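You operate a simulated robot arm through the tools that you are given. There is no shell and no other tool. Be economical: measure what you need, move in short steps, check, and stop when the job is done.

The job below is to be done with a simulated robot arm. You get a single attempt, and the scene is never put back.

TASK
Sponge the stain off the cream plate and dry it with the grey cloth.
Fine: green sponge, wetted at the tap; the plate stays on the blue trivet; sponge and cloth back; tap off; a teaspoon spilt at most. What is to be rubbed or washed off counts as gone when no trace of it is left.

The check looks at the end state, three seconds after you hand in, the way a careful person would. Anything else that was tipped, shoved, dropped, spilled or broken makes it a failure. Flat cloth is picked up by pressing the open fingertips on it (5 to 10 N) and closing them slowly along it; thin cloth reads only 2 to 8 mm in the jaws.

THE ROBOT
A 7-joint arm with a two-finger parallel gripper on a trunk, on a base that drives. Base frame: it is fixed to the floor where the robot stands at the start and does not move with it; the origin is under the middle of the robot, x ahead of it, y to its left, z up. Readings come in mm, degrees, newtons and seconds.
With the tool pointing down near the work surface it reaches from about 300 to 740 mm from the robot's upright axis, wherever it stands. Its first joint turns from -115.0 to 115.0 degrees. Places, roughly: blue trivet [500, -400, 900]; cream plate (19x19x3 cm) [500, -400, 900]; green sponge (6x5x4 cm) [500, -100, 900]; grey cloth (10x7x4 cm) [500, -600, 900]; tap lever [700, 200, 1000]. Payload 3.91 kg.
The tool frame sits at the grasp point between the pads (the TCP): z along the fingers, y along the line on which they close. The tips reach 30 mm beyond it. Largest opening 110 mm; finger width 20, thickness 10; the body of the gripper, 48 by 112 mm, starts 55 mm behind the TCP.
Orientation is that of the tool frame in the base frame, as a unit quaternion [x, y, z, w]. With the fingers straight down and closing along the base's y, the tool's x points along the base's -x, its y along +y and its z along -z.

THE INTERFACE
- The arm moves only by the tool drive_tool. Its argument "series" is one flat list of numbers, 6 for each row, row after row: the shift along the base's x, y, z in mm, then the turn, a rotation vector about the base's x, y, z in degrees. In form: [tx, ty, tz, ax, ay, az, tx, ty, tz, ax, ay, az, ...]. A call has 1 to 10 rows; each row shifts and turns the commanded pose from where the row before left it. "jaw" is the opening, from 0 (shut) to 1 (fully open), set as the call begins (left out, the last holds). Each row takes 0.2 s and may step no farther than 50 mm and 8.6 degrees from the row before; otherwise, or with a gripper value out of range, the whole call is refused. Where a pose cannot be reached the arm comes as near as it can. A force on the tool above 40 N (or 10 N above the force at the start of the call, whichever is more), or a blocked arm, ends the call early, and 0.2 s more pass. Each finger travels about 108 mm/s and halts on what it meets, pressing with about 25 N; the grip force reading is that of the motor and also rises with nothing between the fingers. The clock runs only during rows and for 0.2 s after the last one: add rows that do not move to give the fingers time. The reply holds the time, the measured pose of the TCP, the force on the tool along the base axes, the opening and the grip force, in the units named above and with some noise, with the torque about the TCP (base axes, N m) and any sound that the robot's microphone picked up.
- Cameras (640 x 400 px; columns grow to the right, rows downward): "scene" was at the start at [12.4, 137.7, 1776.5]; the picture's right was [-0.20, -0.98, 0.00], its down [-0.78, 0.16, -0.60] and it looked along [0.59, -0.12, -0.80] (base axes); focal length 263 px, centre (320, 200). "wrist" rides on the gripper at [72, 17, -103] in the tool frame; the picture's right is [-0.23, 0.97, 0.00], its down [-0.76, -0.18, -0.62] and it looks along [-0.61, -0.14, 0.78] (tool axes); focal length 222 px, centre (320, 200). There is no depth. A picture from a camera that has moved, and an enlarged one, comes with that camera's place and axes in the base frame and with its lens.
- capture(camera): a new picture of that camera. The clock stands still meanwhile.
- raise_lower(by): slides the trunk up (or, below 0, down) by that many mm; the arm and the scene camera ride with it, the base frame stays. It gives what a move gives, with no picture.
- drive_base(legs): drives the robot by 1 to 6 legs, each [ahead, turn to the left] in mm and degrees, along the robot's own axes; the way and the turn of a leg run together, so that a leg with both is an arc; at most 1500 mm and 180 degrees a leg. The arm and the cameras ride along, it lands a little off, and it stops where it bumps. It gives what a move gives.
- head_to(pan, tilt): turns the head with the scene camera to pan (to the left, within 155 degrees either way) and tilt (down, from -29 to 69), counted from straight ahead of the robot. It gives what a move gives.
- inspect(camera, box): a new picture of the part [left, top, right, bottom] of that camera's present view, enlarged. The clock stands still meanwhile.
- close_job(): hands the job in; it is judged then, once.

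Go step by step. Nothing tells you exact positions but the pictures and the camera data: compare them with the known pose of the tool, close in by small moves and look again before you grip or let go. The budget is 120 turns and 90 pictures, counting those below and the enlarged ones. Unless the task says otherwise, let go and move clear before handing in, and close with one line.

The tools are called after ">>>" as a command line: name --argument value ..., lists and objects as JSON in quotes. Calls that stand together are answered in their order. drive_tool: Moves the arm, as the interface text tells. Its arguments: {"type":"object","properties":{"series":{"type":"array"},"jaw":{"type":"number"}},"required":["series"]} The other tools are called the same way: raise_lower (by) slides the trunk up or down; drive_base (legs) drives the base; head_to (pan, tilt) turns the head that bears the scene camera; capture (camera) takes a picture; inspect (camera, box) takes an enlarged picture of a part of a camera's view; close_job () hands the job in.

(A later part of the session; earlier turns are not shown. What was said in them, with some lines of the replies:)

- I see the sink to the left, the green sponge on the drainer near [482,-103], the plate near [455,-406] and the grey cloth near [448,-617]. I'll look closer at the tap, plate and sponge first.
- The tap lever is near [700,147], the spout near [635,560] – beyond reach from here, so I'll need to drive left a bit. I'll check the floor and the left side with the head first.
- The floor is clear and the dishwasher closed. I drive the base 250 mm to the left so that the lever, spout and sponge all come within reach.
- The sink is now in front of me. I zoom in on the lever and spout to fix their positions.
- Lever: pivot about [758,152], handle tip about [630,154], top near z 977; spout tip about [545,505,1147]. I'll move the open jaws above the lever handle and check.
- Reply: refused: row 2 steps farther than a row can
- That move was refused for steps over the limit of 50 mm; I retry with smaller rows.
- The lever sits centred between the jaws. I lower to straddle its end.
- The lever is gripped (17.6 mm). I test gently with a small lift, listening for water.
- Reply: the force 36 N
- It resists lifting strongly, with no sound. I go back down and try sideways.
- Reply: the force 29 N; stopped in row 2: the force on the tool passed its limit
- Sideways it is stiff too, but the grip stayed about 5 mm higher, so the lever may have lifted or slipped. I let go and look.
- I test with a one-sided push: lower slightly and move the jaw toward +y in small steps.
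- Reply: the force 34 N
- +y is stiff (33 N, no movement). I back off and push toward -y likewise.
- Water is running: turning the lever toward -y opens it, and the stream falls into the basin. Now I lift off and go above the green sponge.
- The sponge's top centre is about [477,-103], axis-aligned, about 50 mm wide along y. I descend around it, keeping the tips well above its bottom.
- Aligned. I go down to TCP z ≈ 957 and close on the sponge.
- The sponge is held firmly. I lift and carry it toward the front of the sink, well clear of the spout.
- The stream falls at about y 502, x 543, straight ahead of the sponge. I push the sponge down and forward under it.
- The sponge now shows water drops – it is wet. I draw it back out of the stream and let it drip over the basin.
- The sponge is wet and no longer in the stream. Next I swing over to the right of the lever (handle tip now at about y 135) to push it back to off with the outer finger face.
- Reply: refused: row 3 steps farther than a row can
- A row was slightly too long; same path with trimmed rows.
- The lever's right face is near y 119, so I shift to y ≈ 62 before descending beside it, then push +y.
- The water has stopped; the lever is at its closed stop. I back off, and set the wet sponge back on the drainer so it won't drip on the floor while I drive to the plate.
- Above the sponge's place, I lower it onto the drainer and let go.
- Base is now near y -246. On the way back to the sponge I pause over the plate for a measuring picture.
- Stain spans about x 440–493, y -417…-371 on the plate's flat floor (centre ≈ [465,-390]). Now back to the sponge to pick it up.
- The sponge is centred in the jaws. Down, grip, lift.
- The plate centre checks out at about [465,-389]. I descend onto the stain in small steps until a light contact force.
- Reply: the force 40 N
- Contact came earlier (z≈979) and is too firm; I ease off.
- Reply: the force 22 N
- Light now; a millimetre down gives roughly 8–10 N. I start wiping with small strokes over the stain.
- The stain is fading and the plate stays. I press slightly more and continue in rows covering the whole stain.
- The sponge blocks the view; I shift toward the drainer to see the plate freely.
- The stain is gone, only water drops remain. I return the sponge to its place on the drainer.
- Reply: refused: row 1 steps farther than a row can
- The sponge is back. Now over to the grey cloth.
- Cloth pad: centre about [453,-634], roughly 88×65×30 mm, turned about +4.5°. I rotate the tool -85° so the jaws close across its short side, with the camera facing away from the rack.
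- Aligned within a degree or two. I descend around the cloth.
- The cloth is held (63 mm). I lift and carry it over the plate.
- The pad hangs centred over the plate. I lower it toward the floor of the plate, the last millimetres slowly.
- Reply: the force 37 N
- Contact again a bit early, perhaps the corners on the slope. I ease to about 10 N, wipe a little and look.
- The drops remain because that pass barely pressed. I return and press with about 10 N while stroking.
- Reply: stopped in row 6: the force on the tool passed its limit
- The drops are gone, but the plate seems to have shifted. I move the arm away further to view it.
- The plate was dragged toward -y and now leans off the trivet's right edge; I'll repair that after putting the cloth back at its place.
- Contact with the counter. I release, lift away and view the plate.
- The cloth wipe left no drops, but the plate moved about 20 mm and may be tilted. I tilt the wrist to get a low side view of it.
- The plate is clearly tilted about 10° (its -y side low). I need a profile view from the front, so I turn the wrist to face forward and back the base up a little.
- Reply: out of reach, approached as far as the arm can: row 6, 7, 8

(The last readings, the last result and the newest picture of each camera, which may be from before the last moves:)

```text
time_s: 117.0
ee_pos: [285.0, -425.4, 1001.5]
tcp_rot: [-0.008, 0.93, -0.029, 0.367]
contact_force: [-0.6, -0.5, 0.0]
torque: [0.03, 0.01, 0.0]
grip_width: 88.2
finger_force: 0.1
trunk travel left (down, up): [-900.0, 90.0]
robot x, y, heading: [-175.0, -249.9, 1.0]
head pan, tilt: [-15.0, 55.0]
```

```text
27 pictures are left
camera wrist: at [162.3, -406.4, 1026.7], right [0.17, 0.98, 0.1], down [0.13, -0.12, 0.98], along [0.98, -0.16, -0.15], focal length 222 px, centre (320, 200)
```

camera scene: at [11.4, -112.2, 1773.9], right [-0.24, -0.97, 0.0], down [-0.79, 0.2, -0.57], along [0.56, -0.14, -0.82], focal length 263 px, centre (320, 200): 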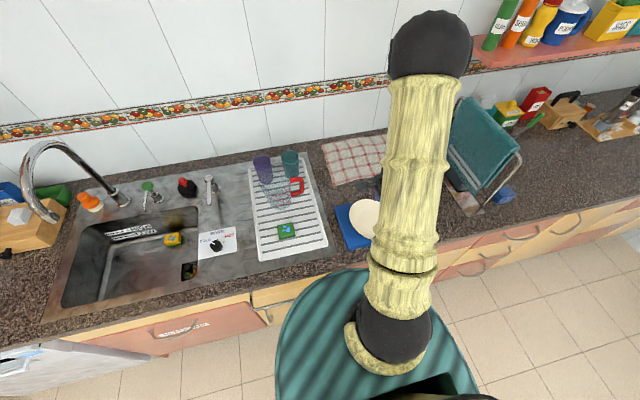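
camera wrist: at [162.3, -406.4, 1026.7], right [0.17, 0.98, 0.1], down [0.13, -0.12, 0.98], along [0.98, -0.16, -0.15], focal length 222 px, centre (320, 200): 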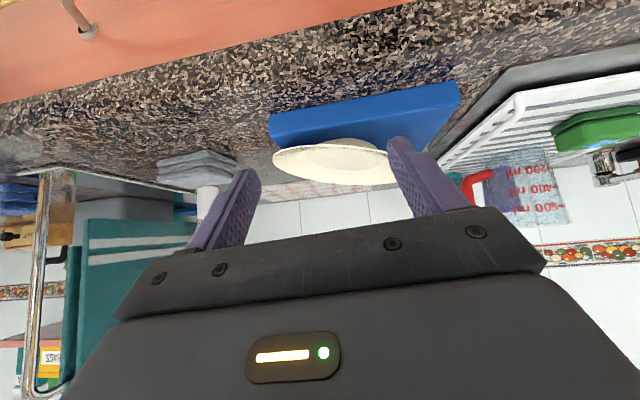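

>>> inspect --camera "wrist" --box '[240, 70, 480, 200]'

```text
2.67 times, centred on (360, 135) of wrist
camera zoom: at [162.3, -406.4, 1026.7], right [0.17, 0.98, 0.1], down [0.13, -0.12, 0.98], along [0.98, -0.16, -0.15], focal length 592 px, centre (213, 373)
```

zoom: 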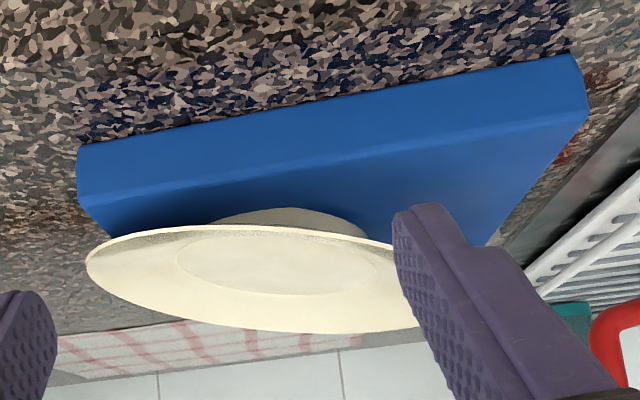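

From the front: the trivet's top is about z 924 and the plate leans with its -y rim low (~z 914, y -514) and +y rim high (~z 970). I'll go to the low side with closed fingers and gently push it back toward +y.

>>> drive_tool --series '[0, -10, 40, 0, 8.5, 0, 20, -15, 30, 0, 8.5, 0, 35, -20, 10, 0, 8.5, 0, 35, -20, 10, 0, 8.5, 0, 35, -20, 0, 0, 8.5, 0, 39, -22, 0, 0, 0, 0, 0, -6, 0, 0, 0, 0, 0, 0, 0, 0, 0, 0]' --jaw 0

>>> capture --camera "wrist"

```text
time_s: 118.8
ee_pos: [449.1, -540.7, 1090.9]
tcp_rot: [-0.017, 1.0, -0.025, 0.005]
contact_force: [-0.2, 0.1, -0.4]
torque: [-0.01, -0.01, 0.02]
grip_width: 0.0
finger_force: 24.9
trunk travel left (down, up): [-900.0, 90.0]
robot x, y, heading: [-175.6, -249.6, 1.0]
head pan, tilt: [-15.0, 55.0]
```

```text
25 pictures are left
camera wrist: at [376.2, -520.5, 1194.0], right [0.19, 0.98, -0.05], down [0.76, -0.12, 0.64], along [0.62, -0.16, -0.77], focal length 222 px, centre (320, 200)
```

wrist: 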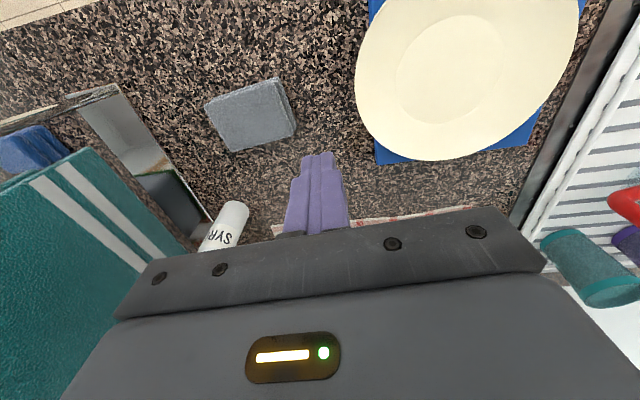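

There's a gap between cloth (y -577) and plate rim (y ≈ -507). I descend there and push gently.

>>> drive_tool --series '[0, -2, -45, 0, 0, 0, 0, 0, -45, 0, 0, 0, 0, 0, -40, 0, 0, 0, 0, 0, -23, 0, 0, 0, 0, 0, 0, 0, 0, 0]'

>>> drive_tool --series '[0, 8, 0, 0, 0, 0, 0, 8, 0, 0, 0, 0, 0, 6, 0, 0, 0, 0, 0, 4, 0, 0, 0, 0, 0, 4, 0, 0, 0, 0, 0, 0, 0, 0, 0, 0]'

>>> capture --camera "wrist"

```text
time_s: 120.0
ee_pos: [450.7, -541.6, 939.1]
tcp_rot: [-0.017, 1.0, -0.025, 0.007]
contact_force: [-0.3, 0.4, -0.7]
torque: [0.02, 0.04, 0.02]
grip_width: 0.2
finger_force: 24.4
trunk travel left (down, up): [-900.0, 90.0]
robot x, y, heading: [-174.2, -248.2, 1.0]
head pan, tilt: [-15.0, 55.0]
```

```text
time_s: 121.3
ee_pos: [451.2, -511.7, 940.4]
tcp_rot: [-0.018, 0.999, -0.026, 0.006]
contact_force: [0.9, -2.1, 0.0]
torque: [0.0, -0.03, 0.03]
grip_width: 0.0
finger_force: 24.9
trunk travel left (down, up): [-900.0, 90.0]
robot x, y, heading: [-177.1, -251.9, 1.0]
head pan, tilt: [-15.0, 55.0]
```

```text
24 pictures are left
camera wrist: at [376.3, -493.3, 1041.5], right [0.19, 0.98, -0.05], down [0.76, -0.12, 0.64], along [0.62, -0.16, -0.77], focal length 222 px, centre (320, 200)
```

wrist: 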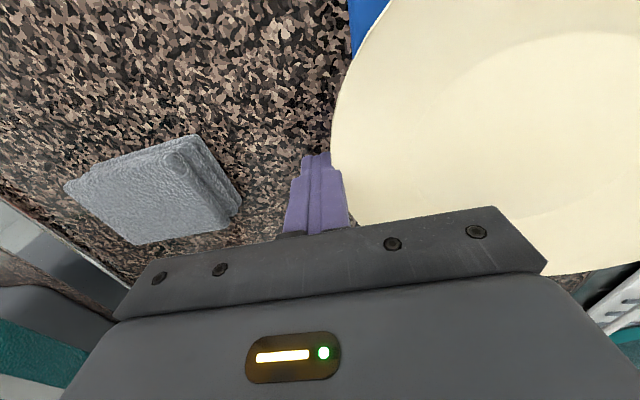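

Finger is at the rim. I push on in small steps.

>>> drive_tool --series '[0, 4, 0, 0, 0, 0, 0, 4, 0, 0, 0, 0, 0, 4, 0, 0, 0, 0, 0, 4, 0, 0, 0, 0, 0, 0, 0, 0, 0, 0]'

>>> capture --camera "scene"

```text
time_s: 122.5
ee_pos: [449.0, -495.5, 939.5]
tcp_rot: [-0.018, 0.999, -0.025, 0.006]
contact_force: [0.5, -0.9, -0.1]
torque: [0.05, 0.0, -0.01]
grip_width: 0.0
finger_force: 24.9
trunk travel left (down, up): [-900.0, 90.0]
robot x, y, heading: [-175.4, -251.5, 1.2]
head pan, tilt: [-15.0, 55.0]
```

```text
23 pictures are left
camera scene: at [-169.7, -117.8, 1774.1], right [-0.24, -0.97, 0.0], down [-0.8, 0.2, -0.57], along [0.56, -0.14, -0.82], focal length 263 px, centre (320, 200)
```

scene: 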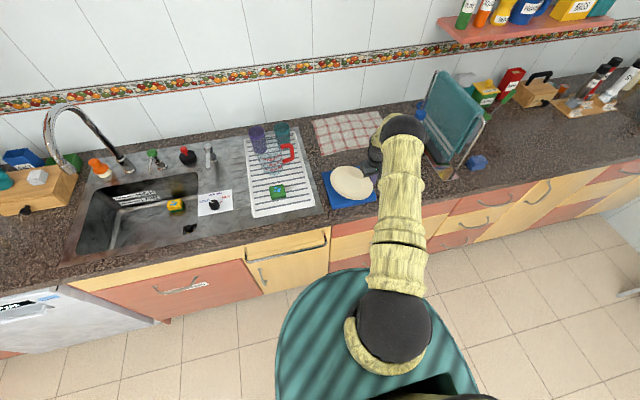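

>>> inspect --camera "scene" --box '[305, 145, 405, 225]'

>>> capture --camera "wrist"

```text
5.00 times, centred on (355, 185) of scene
camera zoom: at [-169.7, -117.8, 1774.1], right [-0.24, -0.97, 0.0], down [-0.8, 0.2, -0.57], along [0.56, -0.14, -0.82], focal length 1316 px, centre (145, 275)
```

zoom: 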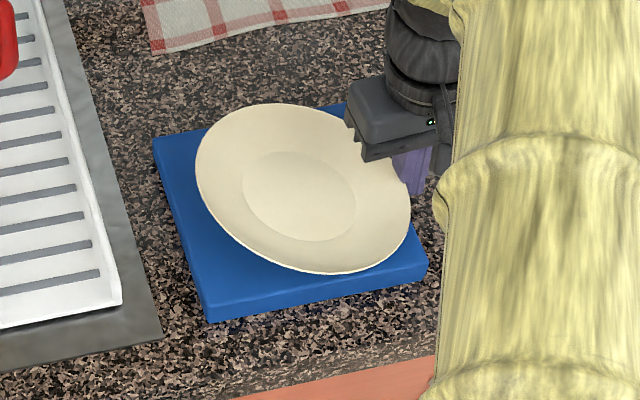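

```text
21 pictures are left
camera wrist: at [375.9, -476.6, 1041.1], right [0.19, 0.98, -0.05], down [0.76, -0.12, 0.64], along [0.62, -0.16, -0.77], focal length 222 px, centre (320, 200)
```

wrist: 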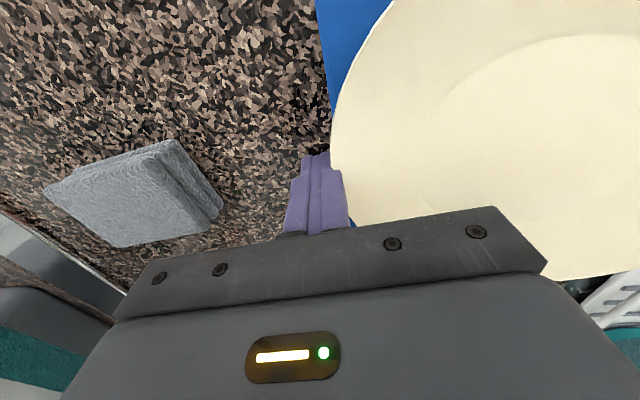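

The plate follows. To avoid shoving the trivet I raise the tips just above its top and continue pushing.

>>> drive_tool --series '[0, -4, 0, 0, 0, 0, 0, 0, 18, 0, 0, 0, 0, 4, 0, 0, 0, 0, 0, 4, 0, 0, 0, 0, 0, 4, 0, 0, 0, 0, 0, 4, 0, 0, 0, 0, 0, 4, 0, 0, 0, 0, 0, 0, 0, 0, 0, 0]'

>>> inspect --camera "scene" --box '[305, 145, 405, 225]'

```text
time_s: 124.3
ee_pos: [448.7, -480.4, 956.9]
tcp_rot: [-0.018, 1.0, -0.025, 0.005]
contact_force: [0.3, -1.9, 0.6]
torque: [-0.03, -0.05, 0.0]
grip_width: 0.3
finger_force: 24.6
trunk travel left (down, up): [-900.0, 90.0]
robot x, y, heading: [-179.4, -254.8, 1.1]
head pan, tilt: [-15.0, 55.0]
```

```text
5.00 times, centred on (355, 185) of scene
camera zoom: at [-169.7, -118.0, 1774.1], right [-0.24, -0.97, 0.0], down [-0.8, 0.2, -0.57], along [0.56, -0.14, -0.82], focal length 1316 px, centre (145, 275)
```

zoom: 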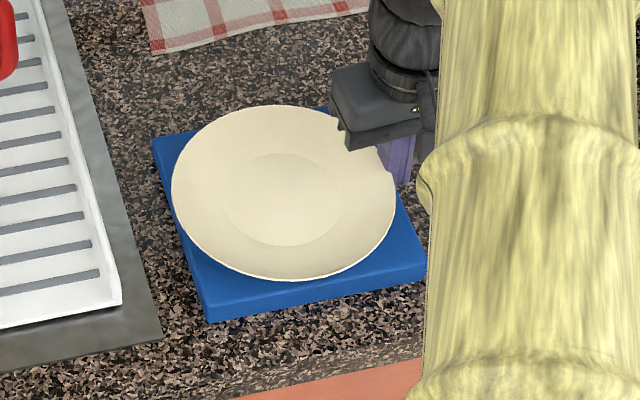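

The plate has dropped level onto the trivet. I back off, lift, and check everything.

>>> drive_tool --series '[0, -8, 0, 0, 0, 0, 0, -8, 0, 0, 0, 0, 0, 0, 45, 0, 0, 0, -10, 0, 45, 0, 0, 0, -30, 20, 35, 0, 0, 0, -40, 28, 0, 0, 0, 0, -40, 28, 0, 0, 0, 0, 0, 0, 0, 0, 0, 0]'

>>> capture --camera "wrist"

>>> inspect --camera "scene" --box '[305, 145, 405, 225]'

```text
refused: row 5 steps farther than a row can; nothing moved
```

```text
19 pictures are left
camera wrist: at [375.8, -461.2, 1059.1], right [0.19, 0.98, -0.05], down [0.76, -0.12, 0.64], along [0.62, -0.16, -0.77], focal length 222 px, centre (320, 200)
```

wrist: 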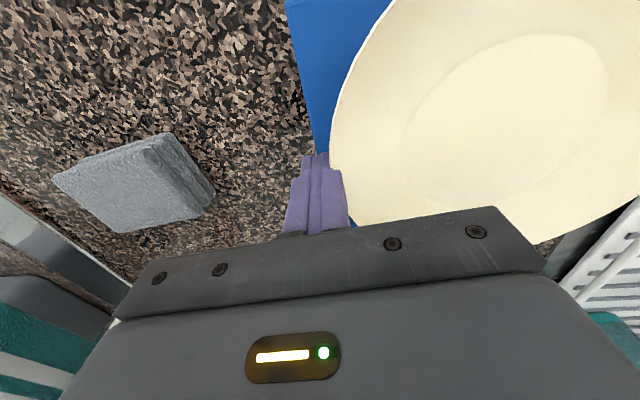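

```text
5.00 times, centred on (355, 185) of scene
camera zoom: at [-169.7, -118.0, 1774.1], right [-0.24, -0.97, 0.0], down [-0.8, 0.2, -0.57], along [0.56, -0.14, -0.82], focal length 1316 px, centre (145, 275)
```

zoom: 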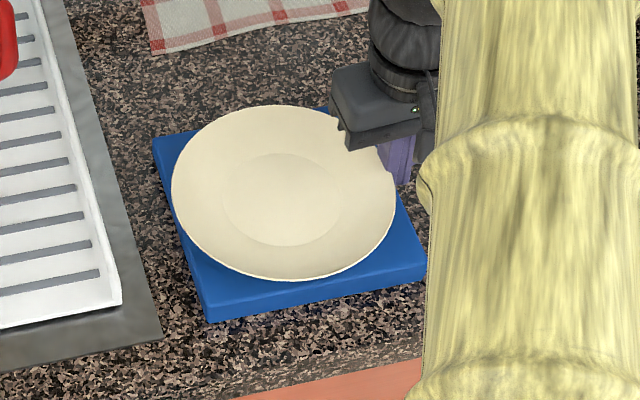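

>>> drive_tool --series '[0, -8, 0, 0, 0, 0, 0, -8, 0, 0, 0, 0, 0, 0, 45, 0, 0, 0, -10, 0, 45, 0, 0, 0, -25, 20, 35, 0, 0, 0, -35, 28, 0, 0, 0, 0, -35, 28, 0, 0, 0, 0, 0, 0, 0, 0, 0, 0]'

>>> capture --camera "wrist"

>>> inspect --camera "scene" --box '[305, 130, 425, 225]'

```text
time_s: 126.2
ee_pos: [345.7, -420.4, 1081.5]
tcp_rot: [-0.017, 1.0, -0.025, 0.006]
contact_force: [0.3, 0.3, -0.3]
torque: [0.0, 0.01, -0.01]
grip_width: 0.2
finger_force: 25.4
trunk travel left (down, up): [-900.0, 90.0]
robot x, y, heading: [-178.5, -247.1, 1.1]
head pan, tilt: [-15.0, 55.0]
```

```text
17 pictures are left
camera wrist: at [271.7, -401.0, 1184.1], right [0.19, 0.98, -0.05], down [0.76, -0.12, 0.64], along [0.62, -0.16, -0.77], focal length 222 px, centre (320, 200)
```

wrist: 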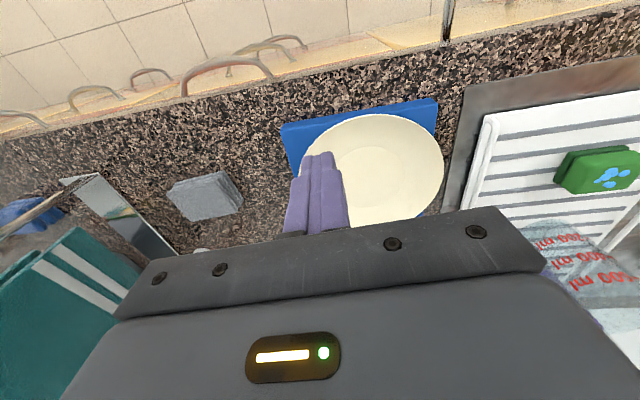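

```text
4.21 times, centred on (365, 178) of scene
camera zoom: at [-168.7, -118.7, 1774.1], right [-0.24, -0.97, 0.0], down [-0.8, 0.2, -0.57], along [0.56, -0.14, -0.82], focal length 1109 px, centre (130, 295)
```

zoom: 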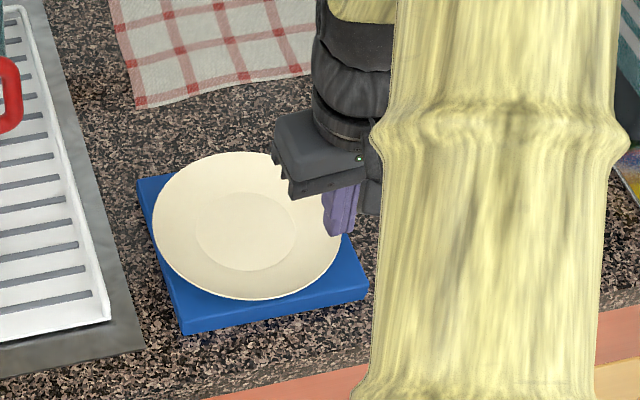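

The plate sits level at about [451,-388], close to where it was. I move the hand aside and check plate surface, cloth, sponge and tap.

>>> drive_tool --series '[0, 40, 15, 0, 0, 0, 0, 45, 15, 0, 0, 0, 0, 45, 15, 0, 0, 0, 0, 0, 0, 0, 0, 0]' --jaw 0.6

>>> capture --camera "wrist"

>>> capture --camera "scene"

```text
time_s: 127.2
ee_pos: [346.1, -289.9, 1126.4]
tcp_rot: [-0.017, 1.0, -0.026, 0.006]
contact_force: [0.2, -0.6, -1.2]
torque: [0.01, -0.01, 0.0]
grip_width: 66.4
finger_force: 0.0
trunk travel left (down, up): [-900.0, 90.0]
robot x, y, heading: [-180.1, -253.0, 0.9]
head pan, tilt: [-15.0, 55.0]
```

```text
15 pictures are left
camera wrist: at [271.1, -271.0, 1229.5], right [0.19, 0.98, -0.05], down [0.76, -0.12, 0.64], along [0.62, -0.16, -0.77], focal length 222 px, centre (320, 200)
```

wrist: 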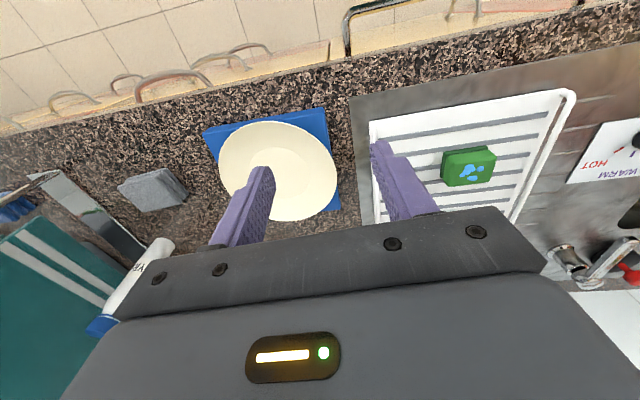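

```text
14 pictures are left
camera scene: at [-169.2, -119.3, 1774.2], right [-0.24, -0.97, 0.0], down [-0.8, 0.2, -0.57], along [0.56, -0.14, -0.82], focal length 263 px, centre (320, 200)
```

scene: 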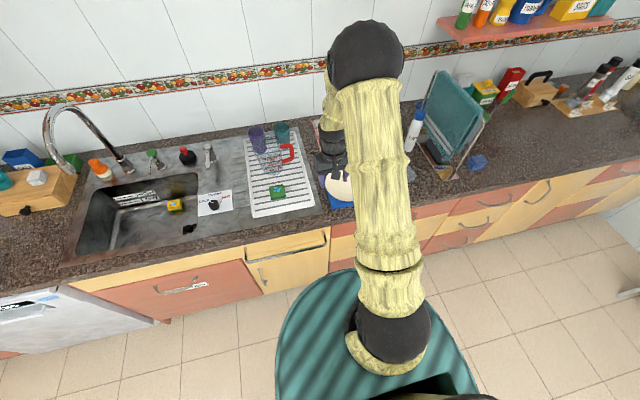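

>>> drive_tool --series '[0, 40, 25, 0, 0, 0, 0, 40, 25, 0, 0, 0, 0, 40, 25, 0, 0, 0, 0, 40, 25, 0, 0, 0, 0, 40, 25, 0, 0, 0, 0, 40, 0, 0, 0, 0]'

>>> inspect --camera "scene" --box '[310, 155, 440, 225]'

>>> capture --camera "wrist"

```text
time_s: 128.6
ee_pos: [343.7, -48.7, 1251.3]
tcp_rot: [-0.018, 0.999, -0.026, 0.005]
contact_force: [0.9, 0.5, 0.7]
torque: [-0.02, 0.05, 0.0]
grip_width: 65.9
finger_force: 0.1
trunk travel left (down, up): [-900.0, 90.0]
robot x, y, heading: [-177.4, -251.6, 0.9]
head pan, tilt: [-15.0, 55.0]
```

```text
4.92 times, centred on (375, 190) of scene
camera zoom: at [-168.9, -115.5, 1773.9], right [-0.24, -0.97, 0.0], down [-0.8, 0.2, -0.57], along [0.56, -0.14, -0.82], focal length 1296 px, centre (49, 249)
```

zoom: 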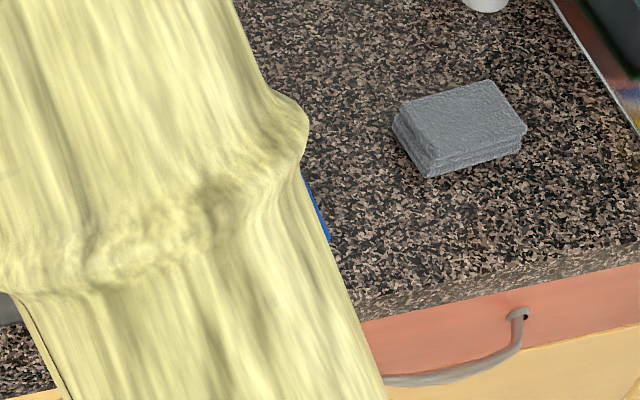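

```text
12 pictures are left
camera wrist: at [270.4, -29.0, 1353.3], right [0.19, 0.98, -0.05], down [0.76, -0.12, 0.64], along [0.62, -0.16, -0.77], focal length 222 px, centre (320, 200)
```

wrist: 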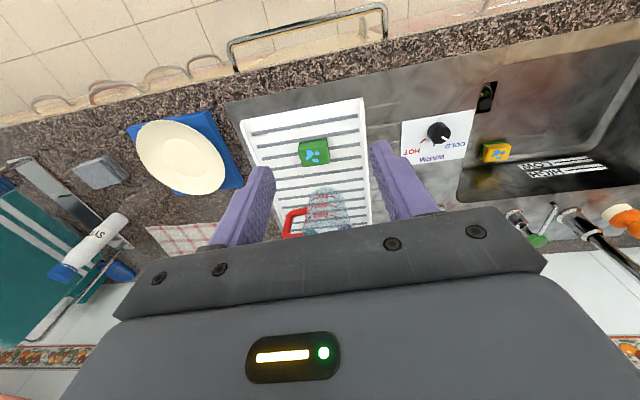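

>>> inspect --camera "wrist" --box '[115, 100, 255, 205]'

>>> inspect --camera "scene" --box '[40, 95, 240, 240]'

```text
3.81 times, centred on (185, 152) of wrist
camera zoom: at [270.4, -29.0, 1353.3], right [0.19, 0.98, -0.05], down [0.76, -0.12, 0.64], along [0.62, -0.16, -0.77], focal length 846 px, centre (834, 381)
```

zoom: 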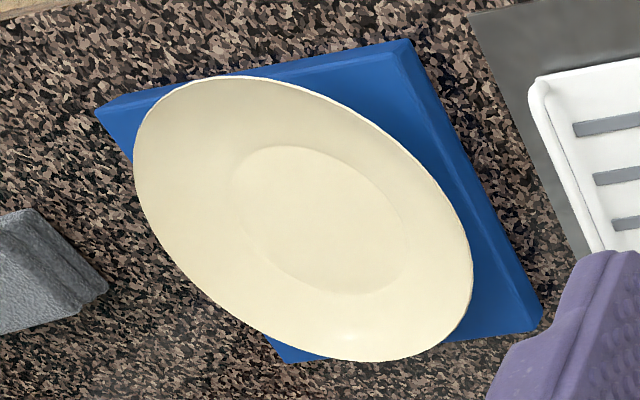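

```text
2.76 times, centred on (140, 168) of scene
camera zoom: at [-168.9, -115.5, 1773.9], right [-0.24, -0.97, 0.0], down [-0.8, 0.2, -0.57], along [0.56, -0.14, -0.82], focal length 726 px, centre (817, 290)
```

zoom: 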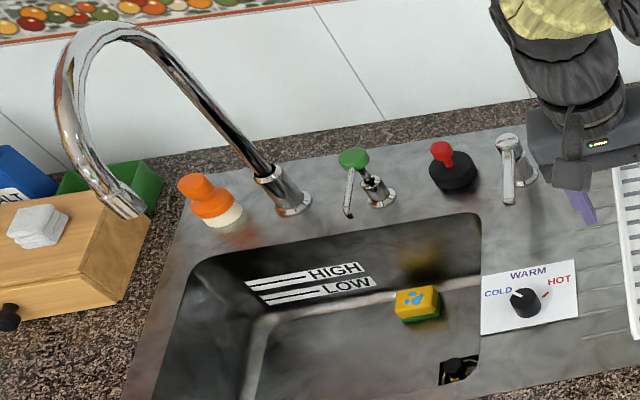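

The plate is clean, dry and level on the trivet. The sponge and cloth are back in place, the tap is off, and the hand is clear, so I'm handing in.

>>> close_job

```text
The job is handed in.
```

I sponged the stain off the plate and dried it with the grey cloth; in the last pictures no stain or drops show. While drying, the plate slid off-centre and tipped partly off the trivet. I nudged it back, and it now sits level about 10 to 15 mm from where it started. The sponge and cloth are back in place, the tap is off, and I saw no water spilt.
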